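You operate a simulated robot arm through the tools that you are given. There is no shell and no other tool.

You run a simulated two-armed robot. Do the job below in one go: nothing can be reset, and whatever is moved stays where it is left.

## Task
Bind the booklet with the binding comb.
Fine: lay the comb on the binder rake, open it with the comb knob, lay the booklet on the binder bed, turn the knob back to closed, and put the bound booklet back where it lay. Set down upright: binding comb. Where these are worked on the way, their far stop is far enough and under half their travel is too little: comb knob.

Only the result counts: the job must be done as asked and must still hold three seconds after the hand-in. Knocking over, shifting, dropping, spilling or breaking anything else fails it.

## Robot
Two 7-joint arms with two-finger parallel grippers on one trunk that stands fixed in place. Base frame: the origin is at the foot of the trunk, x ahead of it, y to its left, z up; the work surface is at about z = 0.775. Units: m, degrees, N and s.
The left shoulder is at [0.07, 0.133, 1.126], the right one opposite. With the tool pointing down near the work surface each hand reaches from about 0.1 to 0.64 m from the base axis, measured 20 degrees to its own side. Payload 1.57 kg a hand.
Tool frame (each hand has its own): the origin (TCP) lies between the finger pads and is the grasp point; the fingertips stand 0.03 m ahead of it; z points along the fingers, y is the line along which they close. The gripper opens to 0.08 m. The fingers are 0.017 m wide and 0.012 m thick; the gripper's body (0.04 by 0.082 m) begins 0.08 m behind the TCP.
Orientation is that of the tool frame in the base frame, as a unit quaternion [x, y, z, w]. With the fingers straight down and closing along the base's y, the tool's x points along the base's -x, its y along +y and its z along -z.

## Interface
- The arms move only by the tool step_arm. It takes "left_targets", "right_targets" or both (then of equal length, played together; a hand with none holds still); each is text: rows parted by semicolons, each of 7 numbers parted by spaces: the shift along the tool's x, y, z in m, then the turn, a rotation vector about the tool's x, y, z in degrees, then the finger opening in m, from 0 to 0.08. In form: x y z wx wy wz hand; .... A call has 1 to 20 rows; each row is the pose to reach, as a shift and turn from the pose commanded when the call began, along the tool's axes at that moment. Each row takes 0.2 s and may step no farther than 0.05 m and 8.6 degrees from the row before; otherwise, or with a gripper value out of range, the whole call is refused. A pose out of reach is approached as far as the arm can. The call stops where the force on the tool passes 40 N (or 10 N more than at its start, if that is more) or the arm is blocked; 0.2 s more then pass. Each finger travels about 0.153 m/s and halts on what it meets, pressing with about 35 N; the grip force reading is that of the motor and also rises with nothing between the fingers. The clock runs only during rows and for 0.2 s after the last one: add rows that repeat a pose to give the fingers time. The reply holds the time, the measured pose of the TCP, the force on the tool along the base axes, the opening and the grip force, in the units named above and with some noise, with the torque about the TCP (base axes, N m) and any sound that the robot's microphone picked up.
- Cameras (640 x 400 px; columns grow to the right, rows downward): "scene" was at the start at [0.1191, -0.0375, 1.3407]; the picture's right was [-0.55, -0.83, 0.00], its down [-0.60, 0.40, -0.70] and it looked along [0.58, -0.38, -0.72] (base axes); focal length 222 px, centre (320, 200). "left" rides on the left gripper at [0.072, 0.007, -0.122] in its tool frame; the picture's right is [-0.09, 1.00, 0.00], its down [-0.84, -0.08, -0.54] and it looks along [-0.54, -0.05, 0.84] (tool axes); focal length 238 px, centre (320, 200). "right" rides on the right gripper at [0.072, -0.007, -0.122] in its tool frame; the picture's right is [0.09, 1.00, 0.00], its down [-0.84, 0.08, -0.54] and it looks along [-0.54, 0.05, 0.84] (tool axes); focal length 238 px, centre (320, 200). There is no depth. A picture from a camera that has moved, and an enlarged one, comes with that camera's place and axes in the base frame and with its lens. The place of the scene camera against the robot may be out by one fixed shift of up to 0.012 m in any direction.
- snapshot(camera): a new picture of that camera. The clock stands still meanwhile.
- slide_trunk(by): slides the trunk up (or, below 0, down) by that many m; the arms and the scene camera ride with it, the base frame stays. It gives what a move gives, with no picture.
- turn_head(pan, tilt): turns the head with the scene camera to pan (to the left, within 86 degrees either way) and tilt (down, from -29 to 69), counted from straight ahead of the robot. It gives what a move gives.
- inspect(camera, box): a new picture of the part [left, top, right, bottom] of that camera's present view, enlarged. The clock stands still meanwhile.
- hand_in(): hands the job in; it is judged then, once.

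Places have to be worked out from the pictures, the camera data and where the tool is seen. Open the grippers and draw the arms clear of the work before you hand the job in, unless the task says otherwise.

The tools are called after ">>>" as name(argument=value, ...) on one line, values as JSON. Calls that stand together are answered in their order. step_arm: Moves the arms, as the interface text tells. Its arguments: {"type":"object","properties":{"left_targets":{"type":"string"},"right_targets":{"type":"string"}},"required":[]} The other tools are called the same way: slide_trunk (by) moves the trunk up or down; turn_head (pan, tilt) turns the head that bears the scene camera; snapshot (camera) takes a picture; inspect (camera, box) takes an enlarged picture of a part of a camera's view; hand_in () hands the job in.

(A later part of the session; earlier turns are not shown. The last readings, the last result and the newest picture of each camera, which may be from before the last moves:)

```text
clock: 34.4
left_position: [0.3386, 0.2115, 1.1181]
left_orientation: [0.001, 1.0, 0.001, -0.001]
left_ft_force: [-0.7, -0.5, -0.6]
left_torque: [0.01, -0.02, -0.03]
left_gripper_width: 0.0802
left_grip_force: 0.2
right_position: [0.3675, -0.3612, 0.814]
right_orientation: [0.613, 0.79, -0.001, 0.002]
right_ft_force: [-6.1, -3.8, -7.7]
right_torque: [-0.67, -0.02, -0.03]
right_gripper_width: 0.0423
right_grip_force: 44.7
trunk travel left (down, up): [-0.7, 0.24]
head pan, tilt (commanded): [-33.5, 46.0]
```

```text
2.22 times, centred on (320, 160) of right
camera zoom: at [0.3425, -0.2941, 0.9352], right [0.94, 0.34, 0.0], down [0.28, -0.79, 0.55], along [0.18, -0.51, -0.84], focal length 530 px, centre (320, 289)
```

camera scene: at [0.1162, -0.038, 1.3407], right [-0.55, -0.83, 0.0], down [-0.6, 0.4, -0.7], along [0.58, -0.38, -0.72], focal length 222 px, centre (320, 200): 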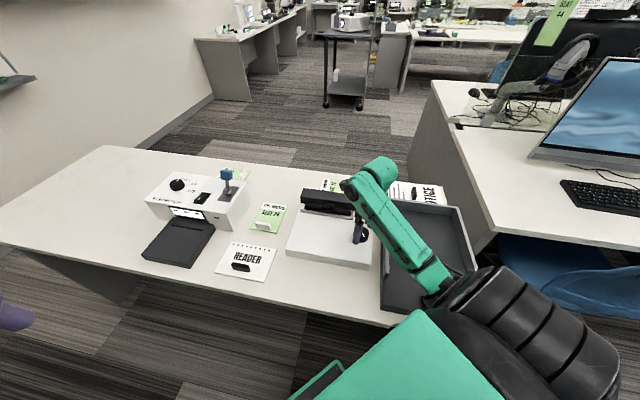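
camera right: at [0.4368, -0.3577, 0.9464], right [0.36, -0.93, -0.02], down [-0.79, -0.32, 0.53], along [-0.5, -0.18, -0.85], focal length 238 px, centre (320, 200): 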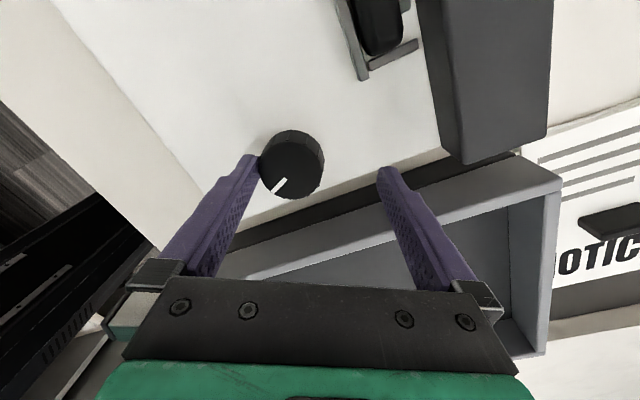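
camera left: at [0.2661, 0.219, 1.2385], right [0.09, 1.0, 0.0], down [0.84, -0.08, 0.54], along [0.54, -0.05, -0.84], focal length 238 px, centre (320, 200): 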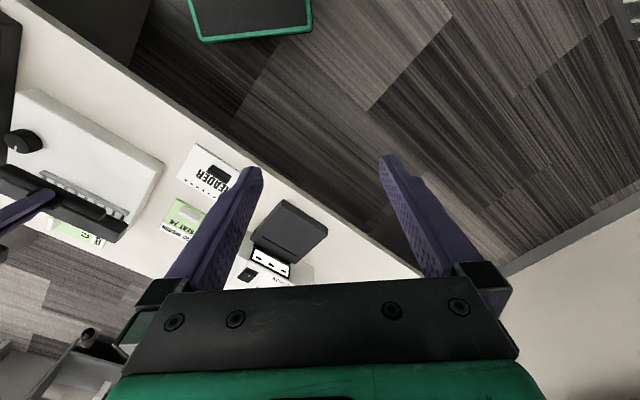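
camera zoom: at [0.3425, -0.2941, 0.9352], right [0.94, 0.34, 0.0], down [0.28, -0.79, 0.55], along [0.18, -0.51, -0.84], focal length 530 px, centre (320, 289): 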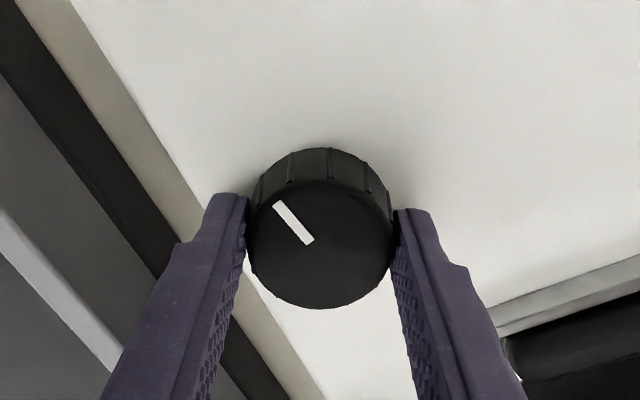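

It followed freely — not at the stop yet (about 172° now). I continue clockwise.

>>> step_arm(right_targets="0 0 0 0 0 6 0.03; 0 0 0 0 0 12 0.03; 0 0 0 0 0 18 0.03; 0 0 0 0 0 24 0.03; 0 0 0 0 0 24 0.03")

>>> inspect(camera="right", box=[230, 70, 410, 250])

```text
clock: 35.5
left_position: [0.3378, 0.2125, 1.118]
left_orientation: [0.001, 1.0, -0.001, 0.001]
left_ft_force: [0.2, 0.4, 0.5]
left_torque: [-0.01, 0.02, -0.02]
left_gripper_width: 0.0803
left_grip_force: 0.0
right_position: [0.3683, -0.3594, 0.8165]
right_orientation: [0.763, 0.647, -0.001, 0.004]
right_ft_force: [-6.7, -2.2, 2.1]
right_torque: [0.23, 0.24, 0.68]
right_gripper_width: 0.0418
right_grip_force: 44.7
trunk travel left (down, up): [-0.7, 0.24]
head pan, tilt (commanded): [-33.5, 46.0]
```

```text
2.22 times, centred on (320, 160) of right
camera zoom: at [0.3716, -0.2881, 0.9368], right [1.0, -0.07, 0.0], down [-0.06, -0.83, 0.55], along [-0.04, -0.55, -0.84], focal length 530 px, centre (320, 289)
```

zoom: 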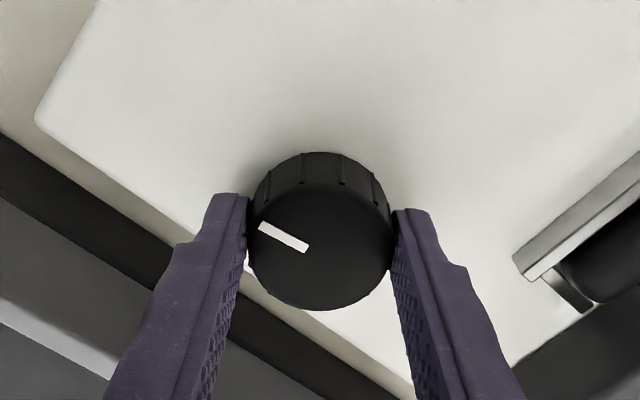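

Torque about z jumped to 0.68 N·m and the pointer slipped in the fingers: the far stop is reached (pointer at ≈149°, about 170° of turn). I open the fingers and lift off.

>>> step_arm(right_targets="0 0 0 0 0 0 0.05; 0 0 0 0 0 0 0.07; 0 0 0 0 0 0 0.07; 0 0 -0.03 0 0 0 0.07; 0 0 -0.07 0 0 0 0.07; 0 0 -0.12 0 0 0 0.07; 0 0 -0.12 0 0 -8 0.07; 0 0 -0.12 0 0 -16 0.07; 0 0 -0.12 0 0 -16 0.07")

>>> inspect(camera="scene", box=[280, 170, 400, 260])

>>> inspect(camera="right", box=[220, 60, 420, 200])

>>> inspect(camera="left", box=[0, 80, 160, 260])

```text
clock: 37.5
left_position: [0.3387, 0.2119, 1.1172]
left_orientation: [0.0, 1.0, 0.0, 0.0]
left_ft_force: [0.4, -1.1, -0.7]
left_torque: [-0.02, -0.03, 0.03]
left_gripper_width: 0.0799
left_grip_force: 0.0
right_position: [0.3682, -0.3593, 0.9361]
right_orientation: [0.666, 0.746, -0.001, 0.003]
right_ft_force: [-0.2, -0.1, 0.9]
right_torque: [-0.01, -0.02, -0.03]
right_gripper_width: 0.0699
right_grip_force: 0.0
trunk travel left (down, up): [-0.7, 0.24]
head pan, tilt (commanded): [-33.5, 46.0]
```

```text
4.44 times, centred on (340, 215) of scene
camera zoom: at [0.1189, -0.0373, 1.3407], right [-0.55, -0.83, 0.0], down [-0.6, 0.4, -0.7], along [0.58, -0.38, -0.72], focal length 987 px, centre (231, 133)
```

zoom: 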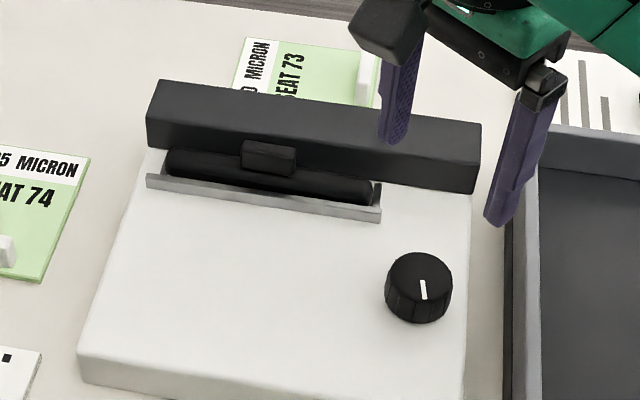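

```text
2.86 times, centred on (320, 130) of right
camera zoom: at [0.352, -0.2884, 1.0559], right [0.98, 0.21, 0.0], down [0.17, -0.82, 0.55], along [0.11, -0.54, -0.84], focal length 681 px, centre (320, 400)
```

zoom: 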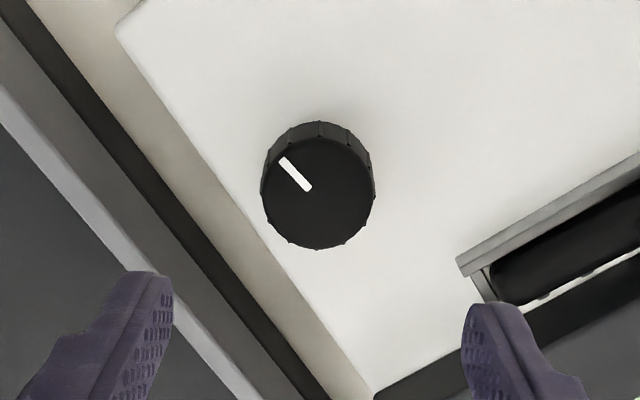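

```text
2.22 times, centred on (80, 170) of left
camera zoom: at [0.2666, 0.2179, 1.2385], right [0.09, 1.0, 0.0], down [0.84, -0.08, 0.54], along [0.54, -0.05, -0.84], focal length 530 px, centre (853, 267)
```

zoom: 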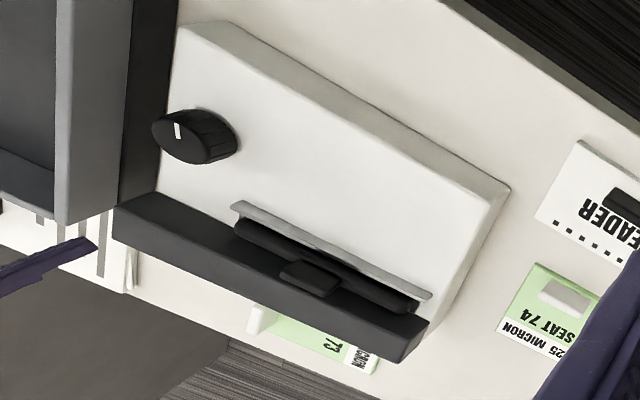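

The comb lies as before and the knob pointer now faces the near side (far stop). Next is the booklet: its fin is at about (0.482, −0.026) with the long side along the 44° direction, so I swing the right hand there with yaw ≈ +44°, staying high.

>>> step_arm(right_targets="0.0199 0.0094 0 0 0 -8 0.07; 0.0398 0.0189 0 0 0 -16 0.07; 0.0596 0.0283 0 0 0 -24 0.07; 0.0795 0.0378 0 0 0 -32 0.07; 0.0994 0.0472 0 0 0 -40 0.07; 0.1193 0.0566 0 0 0 -48 0.07; 0.1391 0.0661 0 0 0 -56 0.07; 0.159 0.0755 0 0 0 -64 0.07; 0.1789 0.0849 0 0 0 -72 0.07; 0.1988 0.0944 0 0 0 -80 0.07; 0.2186 0.1038 0 0 0 -88 0.07; 0.2385 0.1133 0 0 0 -96 0.07; 0.2584 0.1227 0 0 0 -104 0.07; 0.2783 0.1321 0 0 0 -112 0.07; 0.2981 0.1416 0 0 0 -120 0.07; 0.318 0.151 0 0 0 -128 0.07; 0.318 0.151 0 0 0 -128 0.07")

>>> snapshot(camera="right")

>>> snapshot(camera="scene")

>>> snapshot(camera="left")

```text
clock: 41.1
left_position: [0.3394, 0.2129, 1.1178]
left_orientation: [0.001, 1.0, 0.0, 0.0]
left_ft_force: [0.2, 0.2, 0.6]
left_torque: [0.02, 0.0, 0.0]
left_gripper_width: 0.0799
left_grip_force: 0.1
right_position: [0.4809, -0.0258, 0.9346]
right_orientation: [-0.379, 0.925, -0.003, 0.0]
right_ft_force: [0.7, -0.7, 1.2]
right_torque: [0.02, -0.01, 0.01]
right_gripper_width: 0.0702
right_grip_force: 0.0
trunk travel left (down, up): [-0.7, 0.24]
head pan, tilt (commanded): [-33.5, 46.0]
```

```text
taken
camera right: at [0.4327, -0.0813, 1.0551], right [-0.77, 0.64, -0.01], down [0.54, 0.65, 0.54], along [0.35, 0.41, -0.84], focal length 238 px, centre (320, 200)
```

right: 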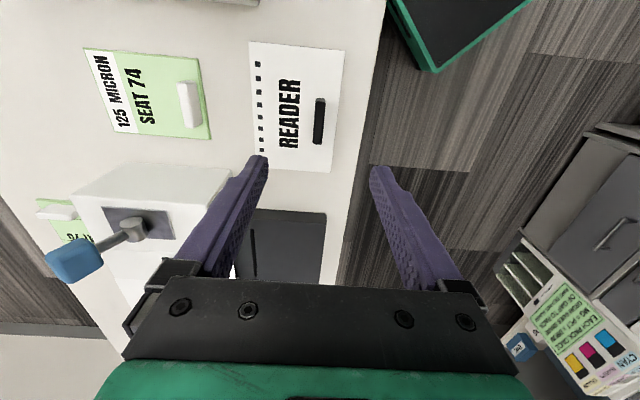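

```text
taken
camera scene: at [0.119, -0.0379, 1.3407], right [-0.55, -0.83, 0.0], down [-0.6, 0.4, -0.69], along [0.58, -0.38, -0.72], focal length 222 px, centre (320, 200)
```

scene: 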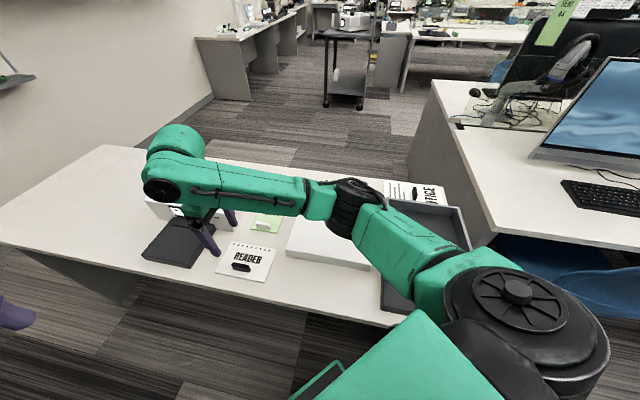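

```text
taken
camera left: at [0.2667, 0.2173, 1.2386], right [0.09, 1.0, 0.0], down [0.84, -0.08, 0.54], along [0.54, -0.05, -0.84], focal length 238 px, centre (320, 200)
```

left: 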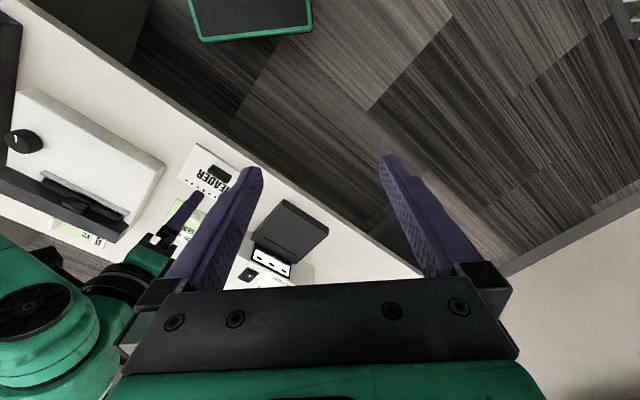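

The hand is nearly straight above the booklet's fin. I zoom in to refine and to record exactly where the booklet lies now.

>>> inspect(camera="right", box=[230, 20, 390, 190])

>>> inspect(camera="scene", box=[200, 220, 300, 300])

>>> inspect(camera="left", box=[150, 120, 260, 220])

```text
2.35 times, centred on (310, 105) of right
camera zoom: at [0.4327, -0.0813, 1.0551], right [-0.77, 0.64, -0.01], down [0.54, 0.65, 0.54], along [0.35, 0.41, -0.84], focal length 561 px, centre (344, 424)
```

zoom: 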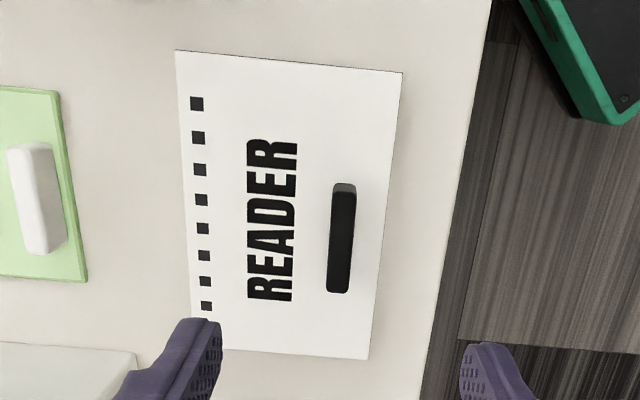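

```text
5.00 times, centred on (250, 260) of scene
camera zoom: at [0.119, -0.0379, 1.3407], right [-0.55, -0.83, 0.0], down [-0.6, 0.4, -0.69], along [0.58, -0.38, -0.72], focal length 1110 px, centre (670, -100)
```

zoom: 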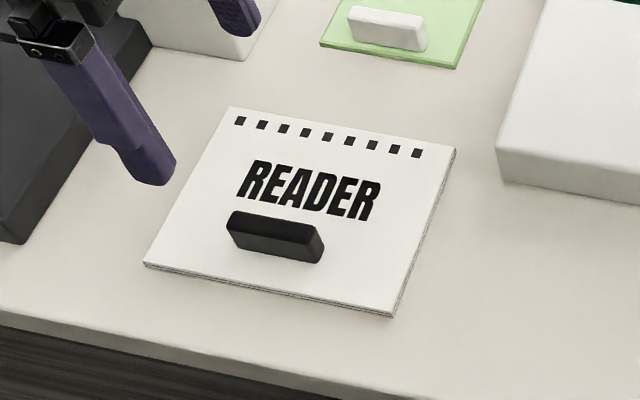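

```text
4.00 times, centred on (205, 170) of left
camera zoom: at [0.2667, 0.2173, 1.2386], right [0.09, 1.0, 0.0], down [0.84, -0.08, 0.54], along [0.54, -0.05, -0.84], focal length 953 px, centre (780, 320)
```

zoom: 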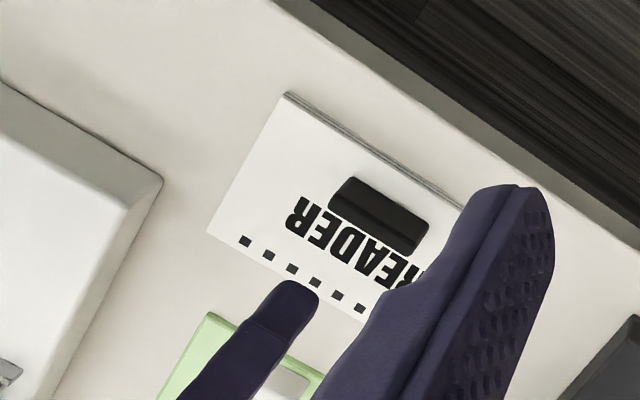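

The booklet is 0.148 × 0.105 m with its centre at about (0.506, −0.046), and lies in line with the hand. The fin is centred about (−2, −1) mm from the TCP. I lower to just above the fin.

>>> step_arm(right_targets="-0.002 -0.001 0.04 0 0 0 0.06; -0.002 -0.001 0.08 0 0 0 0.04; -0.002 -0.001 0.12 0 0 0 0.04; -0.002 -0.001 0.14 0 0 0 0.04; -0.002 -0.001 0.14 0 0 0 0.04")

>>> inspect(camera="right", box=[220, 60, 420, 240])

>>> snapshot(camera="scene")

>>> inspect(camera="left", box=[150, 120, 260, 220])

```text
clock: 42.4
left_position: [0.3385, 0.2124, 1.1171]
left_orientation: [0.001, 1.0, 0.0, 0.0]
left_ft_force: [0.0, -0.2, -0.3]
left_torque: [-0.02, 0.01, 0.04]
left_gripper_width: 0.0798
left_grip_force: 0.1
right_position: [0.4827, -0.0252, 0.7948]
right_orientation: [-0.379, 0.926, -0.003, 0.0]
right_ft_force: [0.5, -0.2, 0.6]
right_torque: [-0.01, 0.05, 0.03]
right_gripper_width: 0.0401
right_grip_force: 0.1
trunk travel left (down, up): [-0.7, 0.24]
head pan, tilt (commanded): [-33.5, 46.0]
```

```text
2.22 times, centred on (320, 150) of right
camera zoom: at [0.4356, -0.0817, 0.9157], right [-0.76, 0.65, -0.01], down [0.54, 0.65, 0.54], along [0.35, 0.41, -0.84], focal length 530 px, centre (320, 311)
```

zoom: 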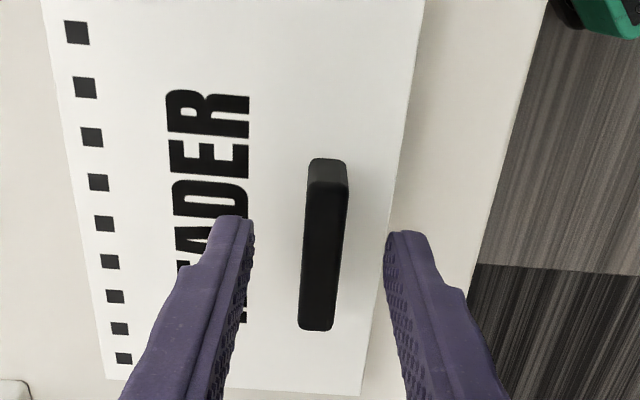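

```text
taken
camera scene: at [0.119, -0.0374, 1.3407], right [-0.55, -0.83, 0.0], down [-0.6, 0.4, -0.7], along [0.58, -0.38, -0.72], focal length 222 px, centre (320, 200)
```

scene: 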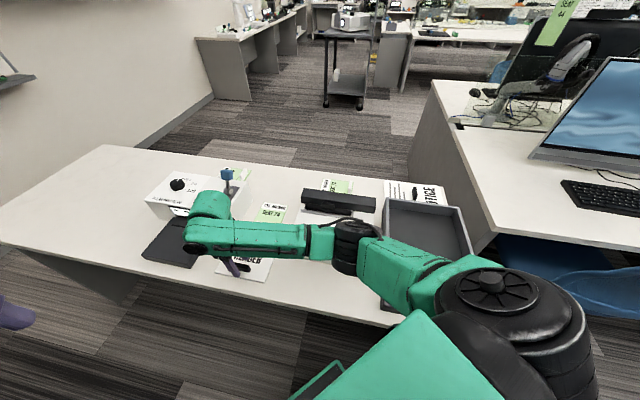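

```text
4.00 times, centred on (205, 170) of left
camera zoom: at [0.2666, 0.2178, 1.2385], right [0.09, 1.0, 0.0], down [0.84, -0.08, 0.54], along [0.54, -0.05, -0.84], focal length 953 px, centre (780, 320)
```

zoom: 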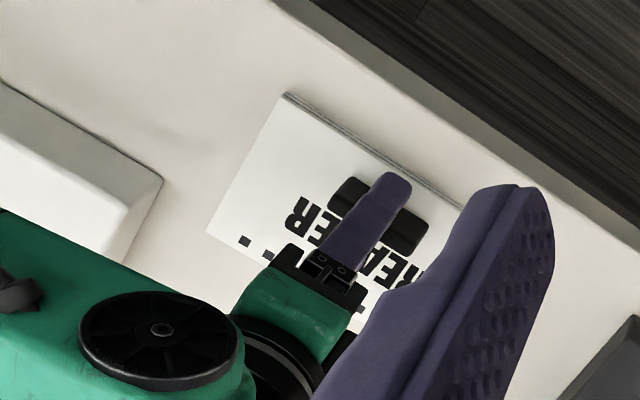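

The fin is centred between the fingertips. I lower 8 mm more and narrow the fingers, checking force.

>>> step_arm(right_targets="0 0.001 0.004 0 0 0 0.032; 0 0.001 0.008 0 0 0 0.028; 0 0.001 0.008 0 0 0 0.028")

>>> inspect(camera="right", box=[240, 80, 400, 240])

>>> inspect(camera="scene", box=[190, 220, 290, 290])

```text
clock: 43.1
left_position: [0.3392, 0.2123, 1.1176]
left_orientation: [0.001, 1.0, 0.001, 0.0]
left_ft_force: [-0.4, 0.2, 0.9]
left_torque: [-0.03, -0.01, 0.03]
left_gripper_width: 0.0797
left_grip_force: 0.1
right_position: [0.4829, -0.0263, 0.7871]
right_orientation: [-0.378, 0.926, -0.004, -0.001]
right_ft_force: [0.7, 0.3, -0.1]
right_torque: [0.03, 0.0, -0.01]
right_gripper_width: 0.0282
right_grip_force: 0.1
trunk travel left (down, up): [-0.7, 0.24]
head pan, tilt (commanded): [-33.5, 46.0]
```

```text
2.50 times, centred on (320, 160) of right
camera zoom: at [0.4354, -0.0806, 0.9075], right [-0.76, 0.65, -0.01], down [0.54, 0.65, 0.54], along [0.35, 0.41, -0.84], focal length 596 px, centre (320, 300)
```

zoom: 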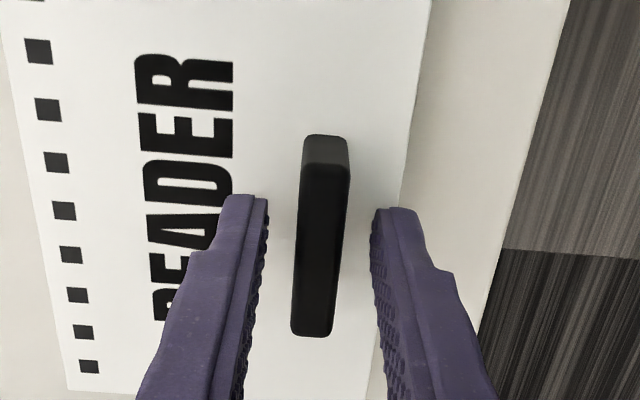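

```text
5.71 times, centred on (240, 255) of scene
camera zoom: at [0.1191, -0.0373, 1.3407], right [-0.55, -0.83, 0.0], down [-0.6, 0.4, -0.7], along [0.58, -0.38, -0.72], focal length 1269 px, centre (777, -114)
```

zoom: 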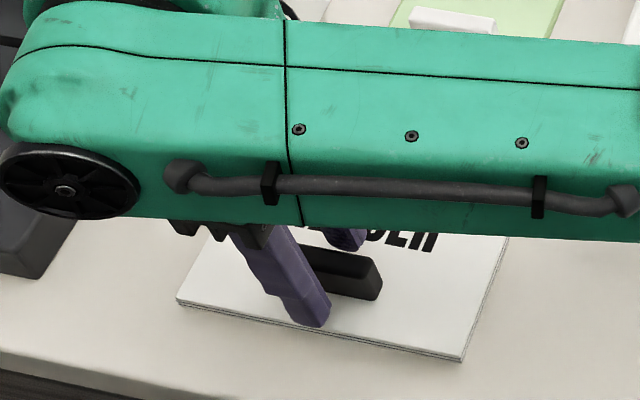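

No contact yet. I go 4 mm deeper and close on the fin.

>>> step_arm(right_targets="0 0 0.004 0 0 0 0.028; 0 0 0.004 0 0 0 0.015; 0 0 0.004 0 0 0 0.0; 0 0 0.004 0 0 0 0.0; 0 0 0.004 0 0 0 0.0")

>>> inspect(camera="right", box=[240, 80, 400, 240])

```text
clock: 44.4
left_position: [0.3377, 0.2114, 1.1179]
left_orientation: [0.001, 1.0, -0.001, 0.0]
left_ft_force: [-0.5, 0.2, 0.5]
left_torque: [0.02, 0.03, 0.01]
left_gripper_width: 0.08
left_grip_force: 0.0
right_position: [0.483, -0.0251, 0.7817]
right_orientation: [-0.379, 0.925, -0.004, 0.0]
right_ft_force: [-0.1, 0.2, 0.1]
right_torque: [0.05, -0.02, 0.05]
right_gripper_width: 0.0111
right_grip_force: 28.6
trunk travel left (down, up): [-0.7, 0.24]
head pan, tilt (commanded): [-33.5, 46.0]
```

```text
2.50 times, centred on (320, 160) of right
camera zoom: at [0.4349, -0.0809, 0.9031], right [-0.76, 0.65, -0.01], down [0.54, 0.65, 0.54], along [0.35, 0.41, -0.84], focal length 596 px, centre (320, 300)
```

zoom: 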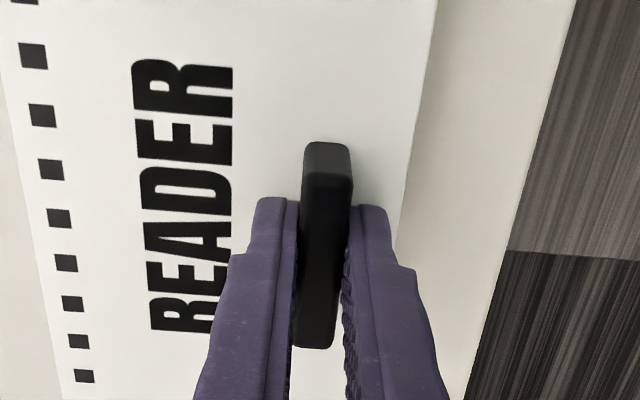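

The fin is held (11.1 mm, 28.6 N) at TCP ≈ (0.483, −0.0255, 0.782), which I note for the return. I lift the booklet 0.12 m and carry it over the binder bed, centred on the rake with its punched edge about 5 mm short of the rail.

>>> step_arm(right_targets="0 0 -0.01 0 0 0 0.0; 0 0 -0.03 0 0 0 0.0; 0 0 -0.075 0 0 0 0.0; 0 0 -0.12 0 0 0 0.0; 0.0334 -0.0215 -0.12 0 0 0 0.0; 0.0668 -0.043 -0.12 0 0 0 0.0; 0.1002 -0.0645 -0.12 0 0 0.1 0.0; 0.1337 -0.086 -0.12 0 0 0.2 0.0; 0.1671 -0.1075 -0.12 0 0 0.3 0.0; 0.2005 -0.129 -0.12 0 0 0.3 0.0; 0.2005 -0.129 -0.12 0 0 0.3 0.0")

>>> snapshot(camera="right")

>>> snapshot(camera="scene")

>>> snapshot(camera="left")

```text
clock: 46.8
left_position: [0.339, 0.2136, 1.1175]
left_orientation: [0.001, 1.0, 0.0, 0.001]
left_ft_force: [-0.1, 0.1, 0.2]
left_torque: [0.0, 0.01, -0.03]
left_gripper_width: 0.0798
left_grip_force: 0.0
right_position: [0.4323, -0.2573, 0.9037]
right_orientation: [-0.377, 0.926, -0.004, -0.001]
right_ft_force: [1.2, -0.1, -0.4]
right_torque: [0.04, 0.01, -0.01]
right_gripper_width: 0.0113
right_grip_force: 28.6
trunk travel left (down, up): [-0.7, 0.24]
head pan, tilt (commanded): [-33.5, 46.0]
```

```text
taken
camera right: at [0.3839, -0.3124, 1.0253], right [-0.76, 0.65, -0.01], down [0.54, 0.64, 0.54], along [0.35, 0.41, -0.84], focal length 238 px, centre (320, 200)
```

right: 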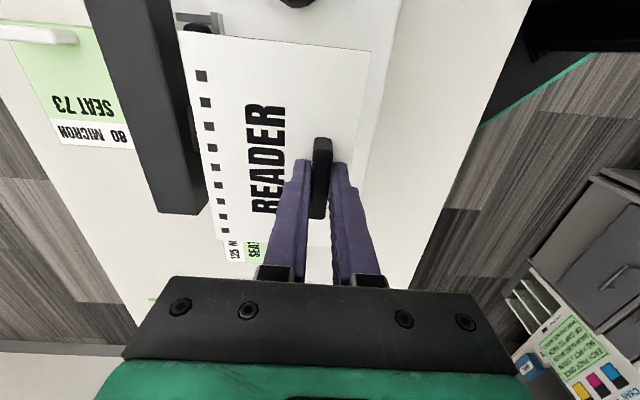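

```text
taken
camera scene: at [0.1197, -0.0367, 1.3407], right [-0.55, -0.83, 0.0], down [-0.6, 0.4, -0.7], along [0.58, -0.38, -0.72], focal length 222 px, centre (320, 200)
```

scene: 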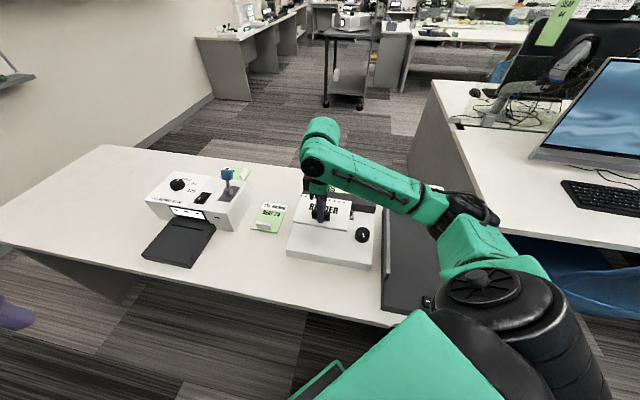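

```text
taken
camera left: at [0.2673, 0.2184, 1.2382], right [0.09, 1.0, 0.0], down [0.84, -0.08, 0.54], along [0.54, -0.05, -0.84], focal length 238 px, centre (320, 200)
```

left: 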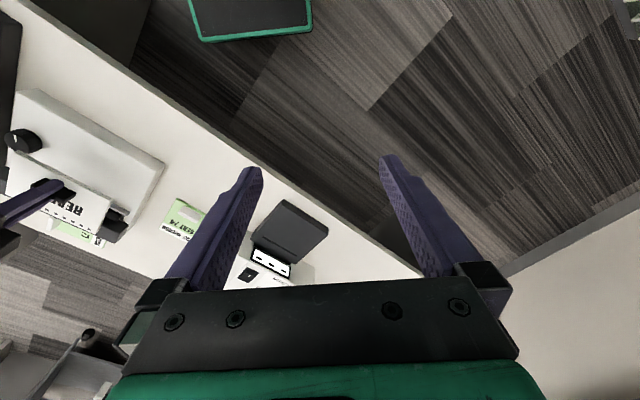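

The booklet hangs level over the bed. I lower it to about 2 cm above the bed and check its edge against the rail.

>>> step_arm(right_targets="0 0 0.03 0 0 0 0.0; 0 0 0.06 0 0 0 0.0; 0 0 0.075 0 0 0 0.0; 0 0 0.075 0 0 0 0.0")

>>> inspect(camera="right", box=[140, 0, 400, 250])

>>> inspect(camera="scene", box=[280, 170, 400, 270])

>>> inspect(camera="left", box=[0, 80, 160, 260])

```text
clock: 47.8
left_position: [0.3387, 0.2124, 1.1178]
left_orientation: [0.0, 1.0, 0.0, 0.0]
left_ft_force: [-0.3, 0.4, -0.3]
left_torque: [0.03, -0.01, 0.02]
left_gripper_width: 0.0801
left_grip_force: 0.1
right_position: [0.4309, -0.2585, 0.8294]
right_orientation: [-0.376, 0.926, -0.004, -0.001]
right_ft_force: [0.2, -0.4, -1.2]
right_torque: [0.03, 0.02, -0.03]
right_gripper_width: 0.0109
right_grip_force: 28.5
trunk travel left (down, up): [-0.7, 0.24]
head pan, tilt (commanded): [-33.5, 46.0]
```

```text
1.60 times, centred on (270, 125) of right
camera zoom: at [0.3831, -0.3135, 0.9501], right [-0.76, 0.65, -0.01], down [0.54, 0.64, 0.54], along [0.35, 0.41, -0.84], focal length 381 px, centre (400, 320)
```

zoom: 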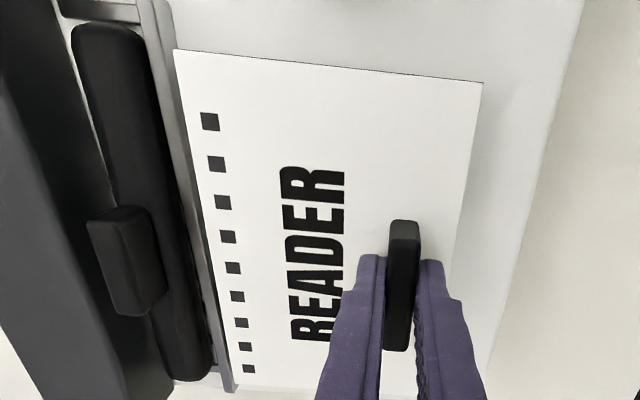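

```text
4.00 times, centred on (340, 220) of scene
camera zoom: at [0.1192, -0.0375, 1.3407], right [-0.55, -0.83, 0.0], down [-0.6, 0.4, -0.7], along [0.58, -0.38, -0.72], focal length 888 px, centre (240, 120)
```

zoom: 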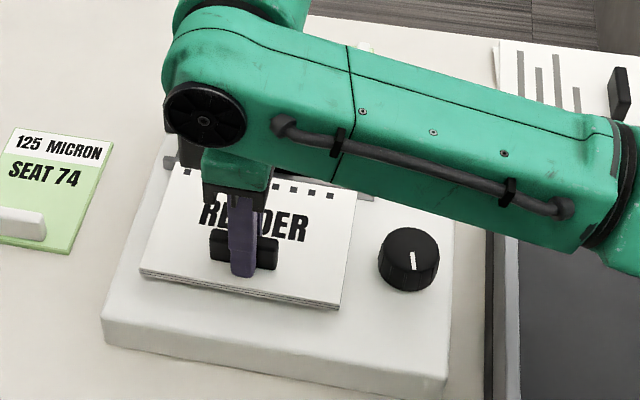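

```text
2.22 times, centred on (80, 170) of left
camera zoom: at [0.2669, 0.2177, 1.2385], right [0.09, 1.0, 0.0], down [0.84, -0.08, 0.54], along [0.54, -0.05, -0.84], focal length 530 px, centre (853, 267)
```

zoom: 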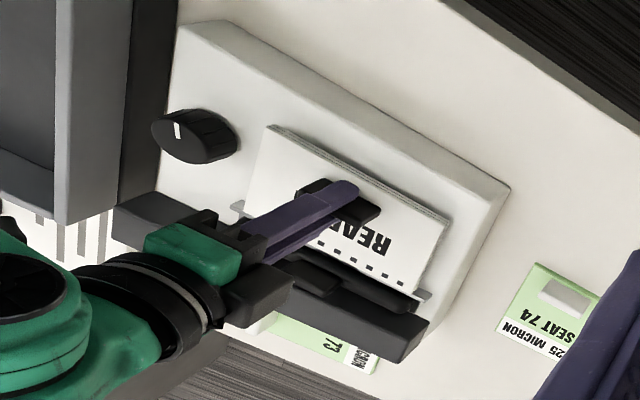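

The punched edge is about 5 mm short of the rail, parallel to it, and the booklet is clear of the knob by about 2 cm. I lower in small steps until it touches the bed.

>>> step_arm(right_targets="0 0 0.004 0 0 0 0.0; 0 0 0.008 0 0 0 0.0; 0 0 0.011 0 0 0 0.0; 0 0 0.011 0 0 0 0.0")

```text
clock: 48.8
left_position: [0.3374, 0.2127, 1.1183]
left_orientation: [0.0, 1.0, 0.0, 0.001]
left_ft_force: [-0.6, 0.5, -0.3]
left_torque: [0.01, -0.02, 0.01]
left_gripper_width: 0.0799
left_grip_force: 0.1
right_position: [0.4307, -0.2584, 0.8198]
right_orientation: [-0.376, 0.927, -0.006, 0.003]
right_ft_force: [4.1, -6.7, 26.0]
right_torque: [0.19, 0.08, 0.06]
right_gripper_width: 0.0118
right_grip_force: 29.5
trunk travel left (down, up): [-0.7, 0.24]
head pan, tilt (commanded): [-33.5, 46.0]
```

Contact at TCP z ≈ 0.820 with 26 N. I back off 1 mm and look before releasing.

>>> step_arm(right_targets="0 0 -0.0015 0 0 0 0.0; 0 0 -0.0015 0 0 0 0.0")

>>> inspect(camera="right", box=[140, 0, 400, 250])

>>> inspect(camera="scene", box=[290, 200, 380, 260])

>>> inspect(camera="left", box=[40, 110, 140, 210])

```text
clock: 49.4
left_position: [0.3373, 0.2134, 1.1191]
left_orientation: [0.0, 1.0, 0.0, 0.001]
left_ft_force: [0.8, -0.1, -0.2]
left_torque: [0.05, -0.02, -0.03]
left_gripper_width: 0.0799
left_grip_force: 0.1
right_position: [0.4301, -0.2577, 0.8202]
right_orientation: [-0.376, 0.927, -0.004, 0.002]
right_ft_force: [7.2, -6.6, 24.7]
right_torque: [0.48, -0.21, -0.16]
right_gripper_width: 0.0112
right_grip_force: 28.9
trunk travel left (down, up): [-0.7, 0.24]
head pan, tilt (commanded): [-33.5, 46.0]
```

```text
1.60 times, centred on (270, 125) of right
camera zoom: at [0.3818, -0.3126, 0.9408], right [-0.76, 0.65, -0.01], down [0.54, 0.64, 0.54], along [0.36, 0.41, -0.84], focal length 381 px, centre (400, 320)
```

zoom: 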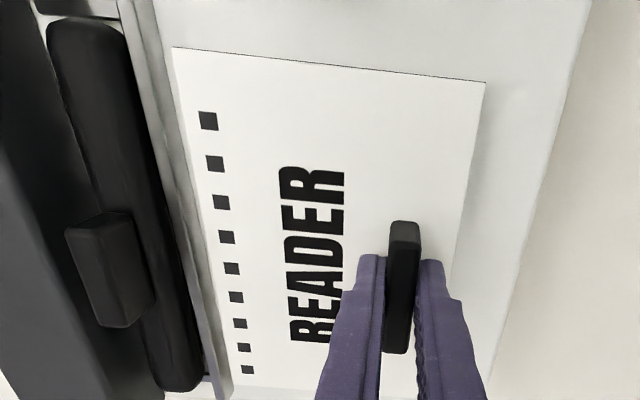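

```text
6.67 times, centred on (335, 230) of scene
camera zoom: at [0.1169, -0.0369, 1.341], right [-0.55, -0.83, 0.0], down [-0.6, 0.4, -0.7], along [0.58, -0.38, -0.72], focal length 1480 px, centre (220, 0)
```

zoom: 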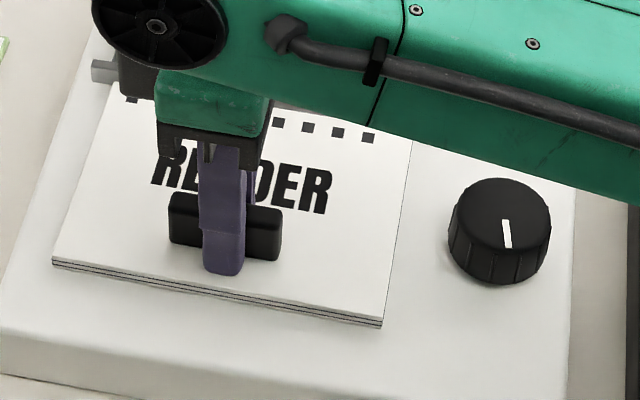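

```text
4.00 times, centred on (90, 160) of left
camera zoom: at [0.2647, 0.2182, 1.239], right [0.09, 1.0, 0.0], down [0.84, -0.08, 0.54], along [0.54, -0.05, -0.84], focal length 953 px, centre (1240, 360)
```

zoom: 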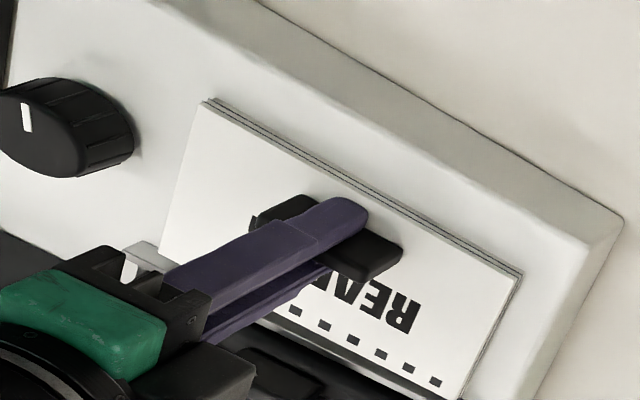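

The booklet lies flat with a thin even gap to the rail. I take off the remaining pressing force (another 1.2 mm up) and then open and lift away.

>>> step_arm(right_targets="0 0 -0.0012 0 0 0 0.0; 0 0 -0.0012 0 0 0 0.012; 0 0 -0.0012 0 0 0 0.02; 0 0 -0.0012 0 0 0 0.03; 0 0 -0.0012 0 0 0 0.03; 0 0 -0.015 0 0 0 0.03; 0 0 -0.04 0 0 0 0.03; 0 0 -0.08 0 0 0 0.04; 0 0 -0.12 0 0 0 0.05; 0 0 -0.12 0 0 0 0.05")

>>> snapshot(camera="right")

>>> inspect(camera="right", box=[170, 0, 400, 200])

>>> inspect(camera="scene", box=[280, 170, 400, 270])

```text
clock: 51.5
left_position: [0.3389, 0.2126, 1.1167]
left_orientation: [0.001, 1.0, 0.0, 0.0]
left_ft_force: [-0.1, -0.8, -0.2]
left_torque: [0.02, 0.01, 0.0]
left_gripper_width: 0.0801
left_grip_force: 0.2
right_position: [0.4322, -0.2569, 0.9395]
right_orientation: [-0.376, 0.927, -0.003, 0.0]
right_ft_force: [-0.2, 0.1, 1.0]
right_torque: [-0.02, -0.02, 0.02]
right_gripper_width: 0.0501
right_grip_force: 0.0
trunk travel left (down, up): [-0.7, 0.24]
head pan, tilt (commanded): [-33.5, 46.0]
```

```text
taken
camera right: at [0.3836, -0.3121, 1.0609], right [-0.76, 0.65, -0.01], down [0.54, 0.64, 0.54], along [0.35, 0.41, -0.84], focal length 238 px, centre (320, 200)
```

right: 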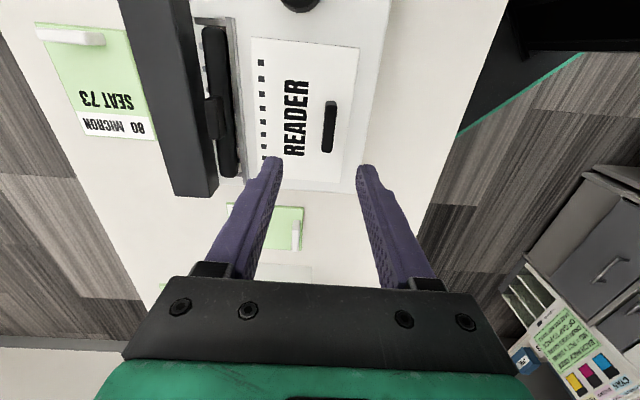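

```text
2.00 times, centred on (285, 100) of right
camera zoom: at [0.3836, -0.3121, 1.0609], right [-0.76, 0.65, -0.01], down [0.54, 0.64, 0.54], along [0.35, 0.41, -0.84], focal length 477 px, centre (390, 400)
```

zoom: 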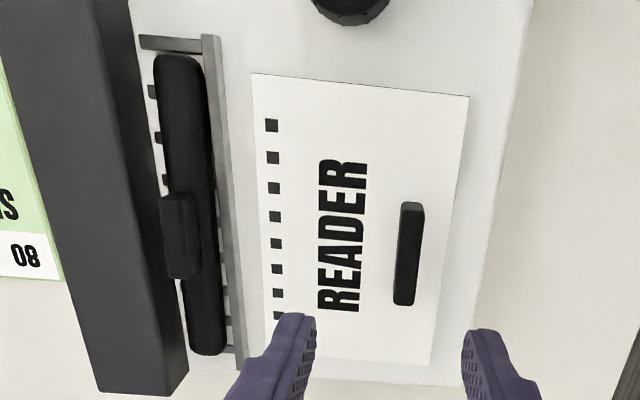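

```text
4.00 times, centred on (340, 220) of scene
camera zoom: at [0.1191, -0.0376, 1.3407], right [-0.55, -0.83, 0.0], down [-0.6, 0.4, -0.7], along [0.58, -0.38, -0.72], focal length 888 px, centre (240, 120)
```

zoom: 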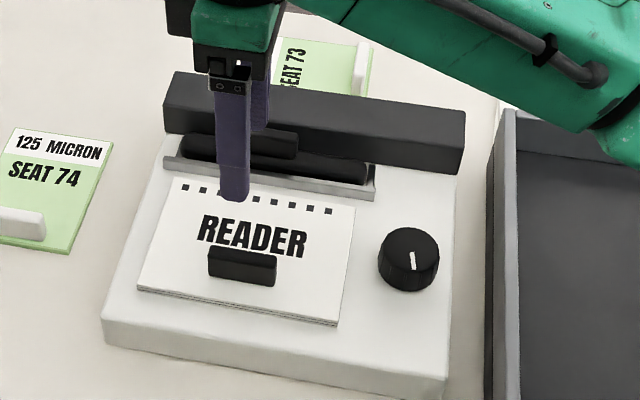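

On release the booklet slid about 9–11 mm toward the near side (fin now at tool y ≈ +10 mm, gap to rail ≈ 15 mm). I'll regrip the fin without pressing and bring it back closer to the rail; first I lower around the fin and look.

>>> step_arm(right_targets="0 0.0105 0.04 0 0 -0.5 0.04; 0 0.0105 0.08 0 0 -0.5 0.036; 0 0.0105 0.105 0 0 -0.5 0.036; 0 0.0105 0.114 0 0 -0.5 0.036; 0 0.0105 0.114 0 0 -0.5 0.036")

>>> inspect(camera="right", box=[180, 40, 420, 240])

>>> inspect(camera="scene", box=[290, 190, 380, 260])

```text
clock: 52.8
left_position: [0.3386, 0.2116, 1.1167]
left_orientation: [0.001, 1.0, 0.0, -0.001]
left_ft_force: [-0.2, 0.2, 0.2]
left_torque: [0.0, 0.05, 0.01]
left_gripper_width: 0.0799
left_grip_force: 0.0
right_position: [0.4239, -0.2508, 0.8232]
right_orientation: [-0.38, 0.925, -0.004, 0.0]
right_ft_force: [0.0, -0.3, 1.0]
right_torque: [-0.03, 0.01, -0.01]
right_gripper_width: 0.0359
right_grip_force: 0.2
trunk travel left (down, up): [-0.7, 0.24]
head pan, tilt (commanded): [-33.5, 46.0]
```

```text
2.00 times, centred on (300, 140) of right
camera zoom: at [0.3766, -0.3066, 0.9454], right [-0.77, 0.64, -0.01], down [0.54, 0.65, 0.54], along [0.35, 0.41, -0.84], focal length 477 px, centre (360, 320)
```

zoom: 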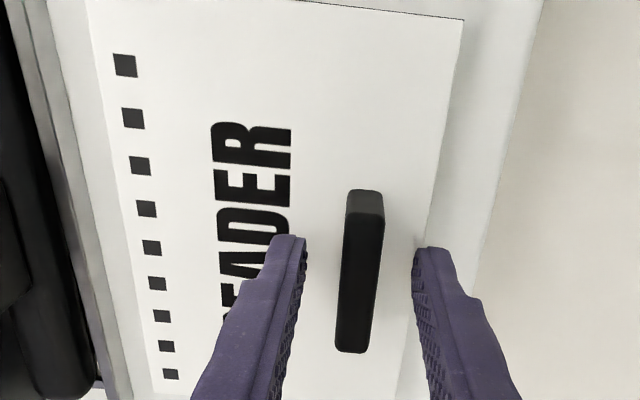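

```text
5.71 times, centred on (335, 225) of scene
camera zoom: at [0.1191, -0.0374, 1.3407], right [-0.55, -0.83, 0.0], down [-0.6, 0.4, -0.7], along [0.58, -0.38, -0.72], focal length 1269 px, centre (234, 57)
```

zoom: 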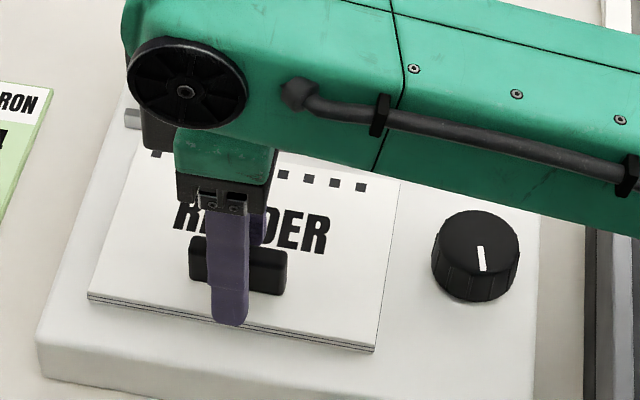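

The fin is centred between the tips with no contact force. I close, lift a hair, shift 8 mm toward the rail, turn 0.6° to match it, and set back down.

>>> step_arm(right_targets="0 0 0 0 0 0 0.015; 0 0 0 0 0 0 0.0; 0 0 0 0 0 0 0.0; 0 0 -0.003 0 0 0 0.0; 0 -0.004 -0.003 0 0 0.6 0.0; 0 -0.008 -0.003 0 0 0.6 0.0; 0 -0.008 -0.003 0 0 0.6 0.0")

>>> inspect(camera="right", box=[180, 40, 420, 240])

```text
clock: 54.4
left_position: [0.3394, 0.2129, 1.1167]
left_orientation: [0.001, 1.0, 0.0, -0.001]
left_ft_force: [-0.6, 0.5, -0.2]
left_torque: [0.02, -0.03, 0.02]
left_gripper_width: 0.0802
left_grip_force: 0.1
right_position: [0.4306, -0.2567, 0.8285]
right_orientation: [-0.376, 0.927, -0.004, 0.0]
right_ft_force: [0.4, -0.2, 0.4]
right_torque: [0.0, 0.02, 0.03]
right_gripper_width: 0.0112
right_grip_force: 28.8
trunk travel left (down, up): [-0.7, 0.24]
head pan, tilt (commanded): [-33.5, 46.0]
```

```text
2.00 times, centred on (300, 140) of right
camera zoom: at [0.3816, -0.3117, 0.9493], right [-0.76, 0.65, -0.01], down [0.55, 0.64, 0.54], along [0.35, 0.41, -0.84], focal length 477 px, centre (360, 320)
```

zoom: 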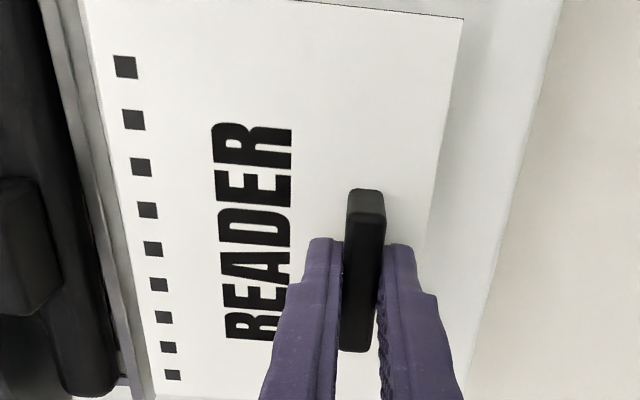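

Held without side force and about 5 mm closer to the rail in view. I lower back the 3 mm and read the force before releasing.

>>> step_arm(right_targets="0 0 0.0015 0 0 0 0.0; 0 0 0.003 0 0 0 0.0; 0 0 0.003 0 0 0 0.0")

```text
clock: 55.1
left_position: [0.3378, 0.2132, 1.118]
left_orientation: [0.001, 1.0, 0.0, 0.0]
left_ft_force: [-0.1, -0.3, -0.1]
left_torque: [0.0, 0.03, 0.01]
left_gripper_width: 0.0799
left_grip_force: 0.0
right_position: [0.429, -0.2562, 0.8242]
right_orientation: [-0.375, 0.927, -0.003, -0.001]
right_ft_force: [-0.2, -0.1, 2.3]
right_torque: [0.04, 0.05, 0.03]
right_gripper_width: 0.0113
right_grip_force: 28.8
trunk travel left (down, up): [-0.7, 0.24]
head pan, tilt (commanded): [-33.5, 46.0]
```

Light contact (2 N). I open only slightly (16 mm), look, and then lift straight up.

>>> step_arm(right_targets="0 0 0 0 0 0 0.0125; 0 0 0 0 0 0 0.016; 0 0 0 0 0 0 0.016")

>>> inspect(camera="right", box=[180, 40, 420, 240])

```text
clock: 56.0
left_position: [0.3387, 0.2135, 1.117]
left_orientation: [0.001, 1.0, 0.0, 0.0]
left_ft_force: [-0.8, -0.6, -0.4]
left_torque: [-0.01, -0.01, -0.01]
left_gripper_width: 0.0802
left_grip_force: 0.1
right_position: [0.4292, -0.2574, 0.8246]
right_orientation: [-0.376, 0.927, -0.003, -0.001]
right_ft_force: [0.0, -0.6, 0.1]
right_torque: [0.02, -0.04, 0.0]
right_gripper_width: 0.0161
right_grip_force: 0.0
trunk travel left (down, up): [-0.7, 0.24]
head pan, tilt (commanded): [-33.5, 46.0]
```

```text
2.00 times, centred on (300, 140) of right
camera zoom: at [0.3817, -0.3114, 0.9455], right [-0.76, 0.65, -0.01], down [0.55, 0.64, 0.54], along [0.35, 0.41, -0.84], focal length 477 px, centre (360, 320)
```

zoom: 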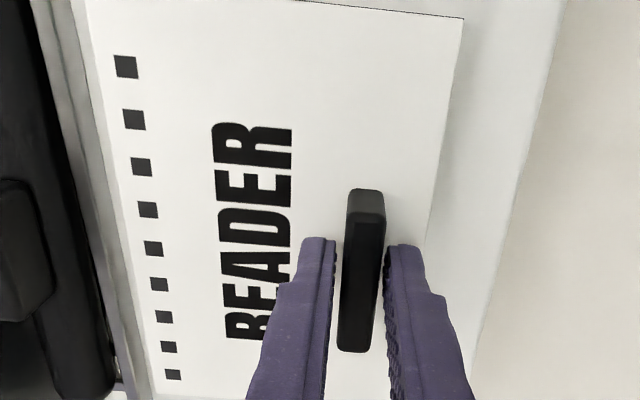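

The booklet stayed in place on release. I lift clear and check its lie.

>>> step_arm(right_targets="0 0 -0.02 0 0 0 0.016; 0 0 -0.05 0 0 0 0.016; 0 0 -0.09 0 0 0 0.03; 0 0 -0.115 0 0 0 0.05; 0 0 -0.115 0 0 0 0.05")

>>> inspect(camera="right", box=[170, 0, 400, 200])

>>> inspect(camera="scene", box=[280, 170, 400, 270])

>>> inspect(camera="left", box=[0, 80, 160, 260])

```text
clock: 57.1
left_position: [0.3386, 0.2132, 1.1175]
left_orientation: [0.001, 1.0, 0.0, 0.0]
left_ft_force: [0.1, -0.1, 0.5]
left_torque: [-0.02, -0.01, -0.01]
left_gripper_width: 0.0802
left_grip_force: 0.1
right_position: [0.4295, -0.2546, 0.9383]
right_orientation: [-0.376, 0.927, -0.003, -0.001]
right_ft_force: [0.0, 1.0, -0.5]
right_torque: [0.0, 0.0, 0.0]
right_gripper_width: 0.05
right_grip_force: 0.0
trunk travel left (down, up): [-0.7, 0.24]
head pan, tilt (commanded): [-33.5, 46.0]
```

```text
2.00 times, centred on (285, 100) of right
camera zoom: at [0.3817, -0.3105, 1.06], right [-0.76, 0.65, -0.01], down [0.55, 0.64, 0.54], along [0.35, 0.41, -0.84], focal length 477 px, centre (390, 400)
```

zoom: 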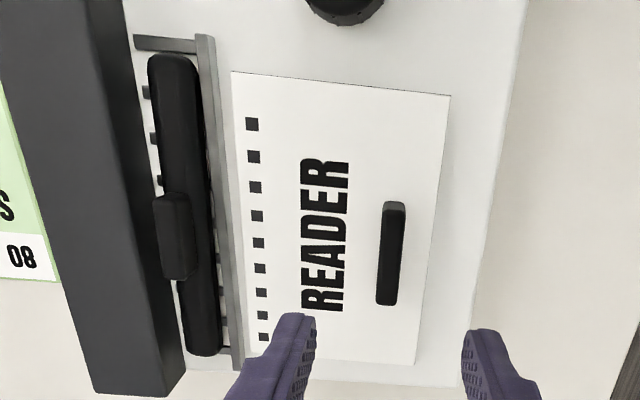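

```text
4.00 times, centred on (340, 220) of scene
camera zoom: at [0.1192, -0.0376, 1.3407], right [-0.55, -0.83, 0.0], down [-0.6, 0.4, -0.7], along [0.58, -0.38, -0.72], focal length 888 px, centre (240, 120)
```

zoom: 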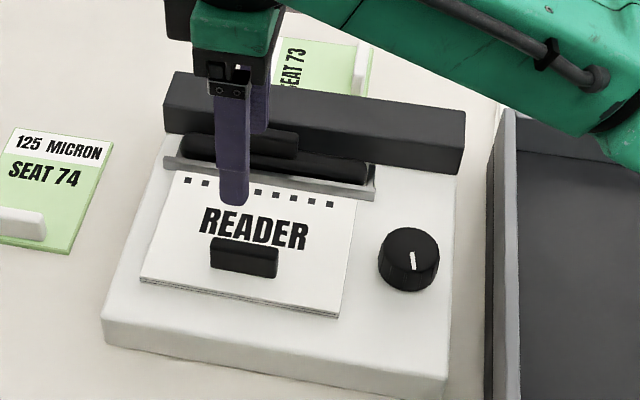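

```text
2.22 times, centred on (80, 170) of left
camera zoom: at [0.2668, 0.2176, 1.2385], right [0.09, 1.0, 0.0], down [0.84, -0.08, 0.54], along [0.54, -0.05, -0.84], focal length 530 px, centre (853, 267)
```

zoom: 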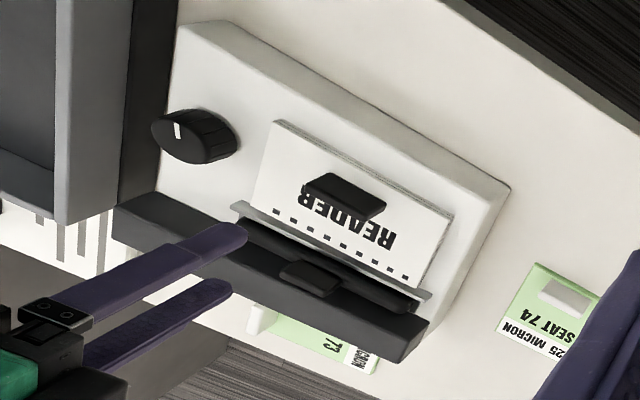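

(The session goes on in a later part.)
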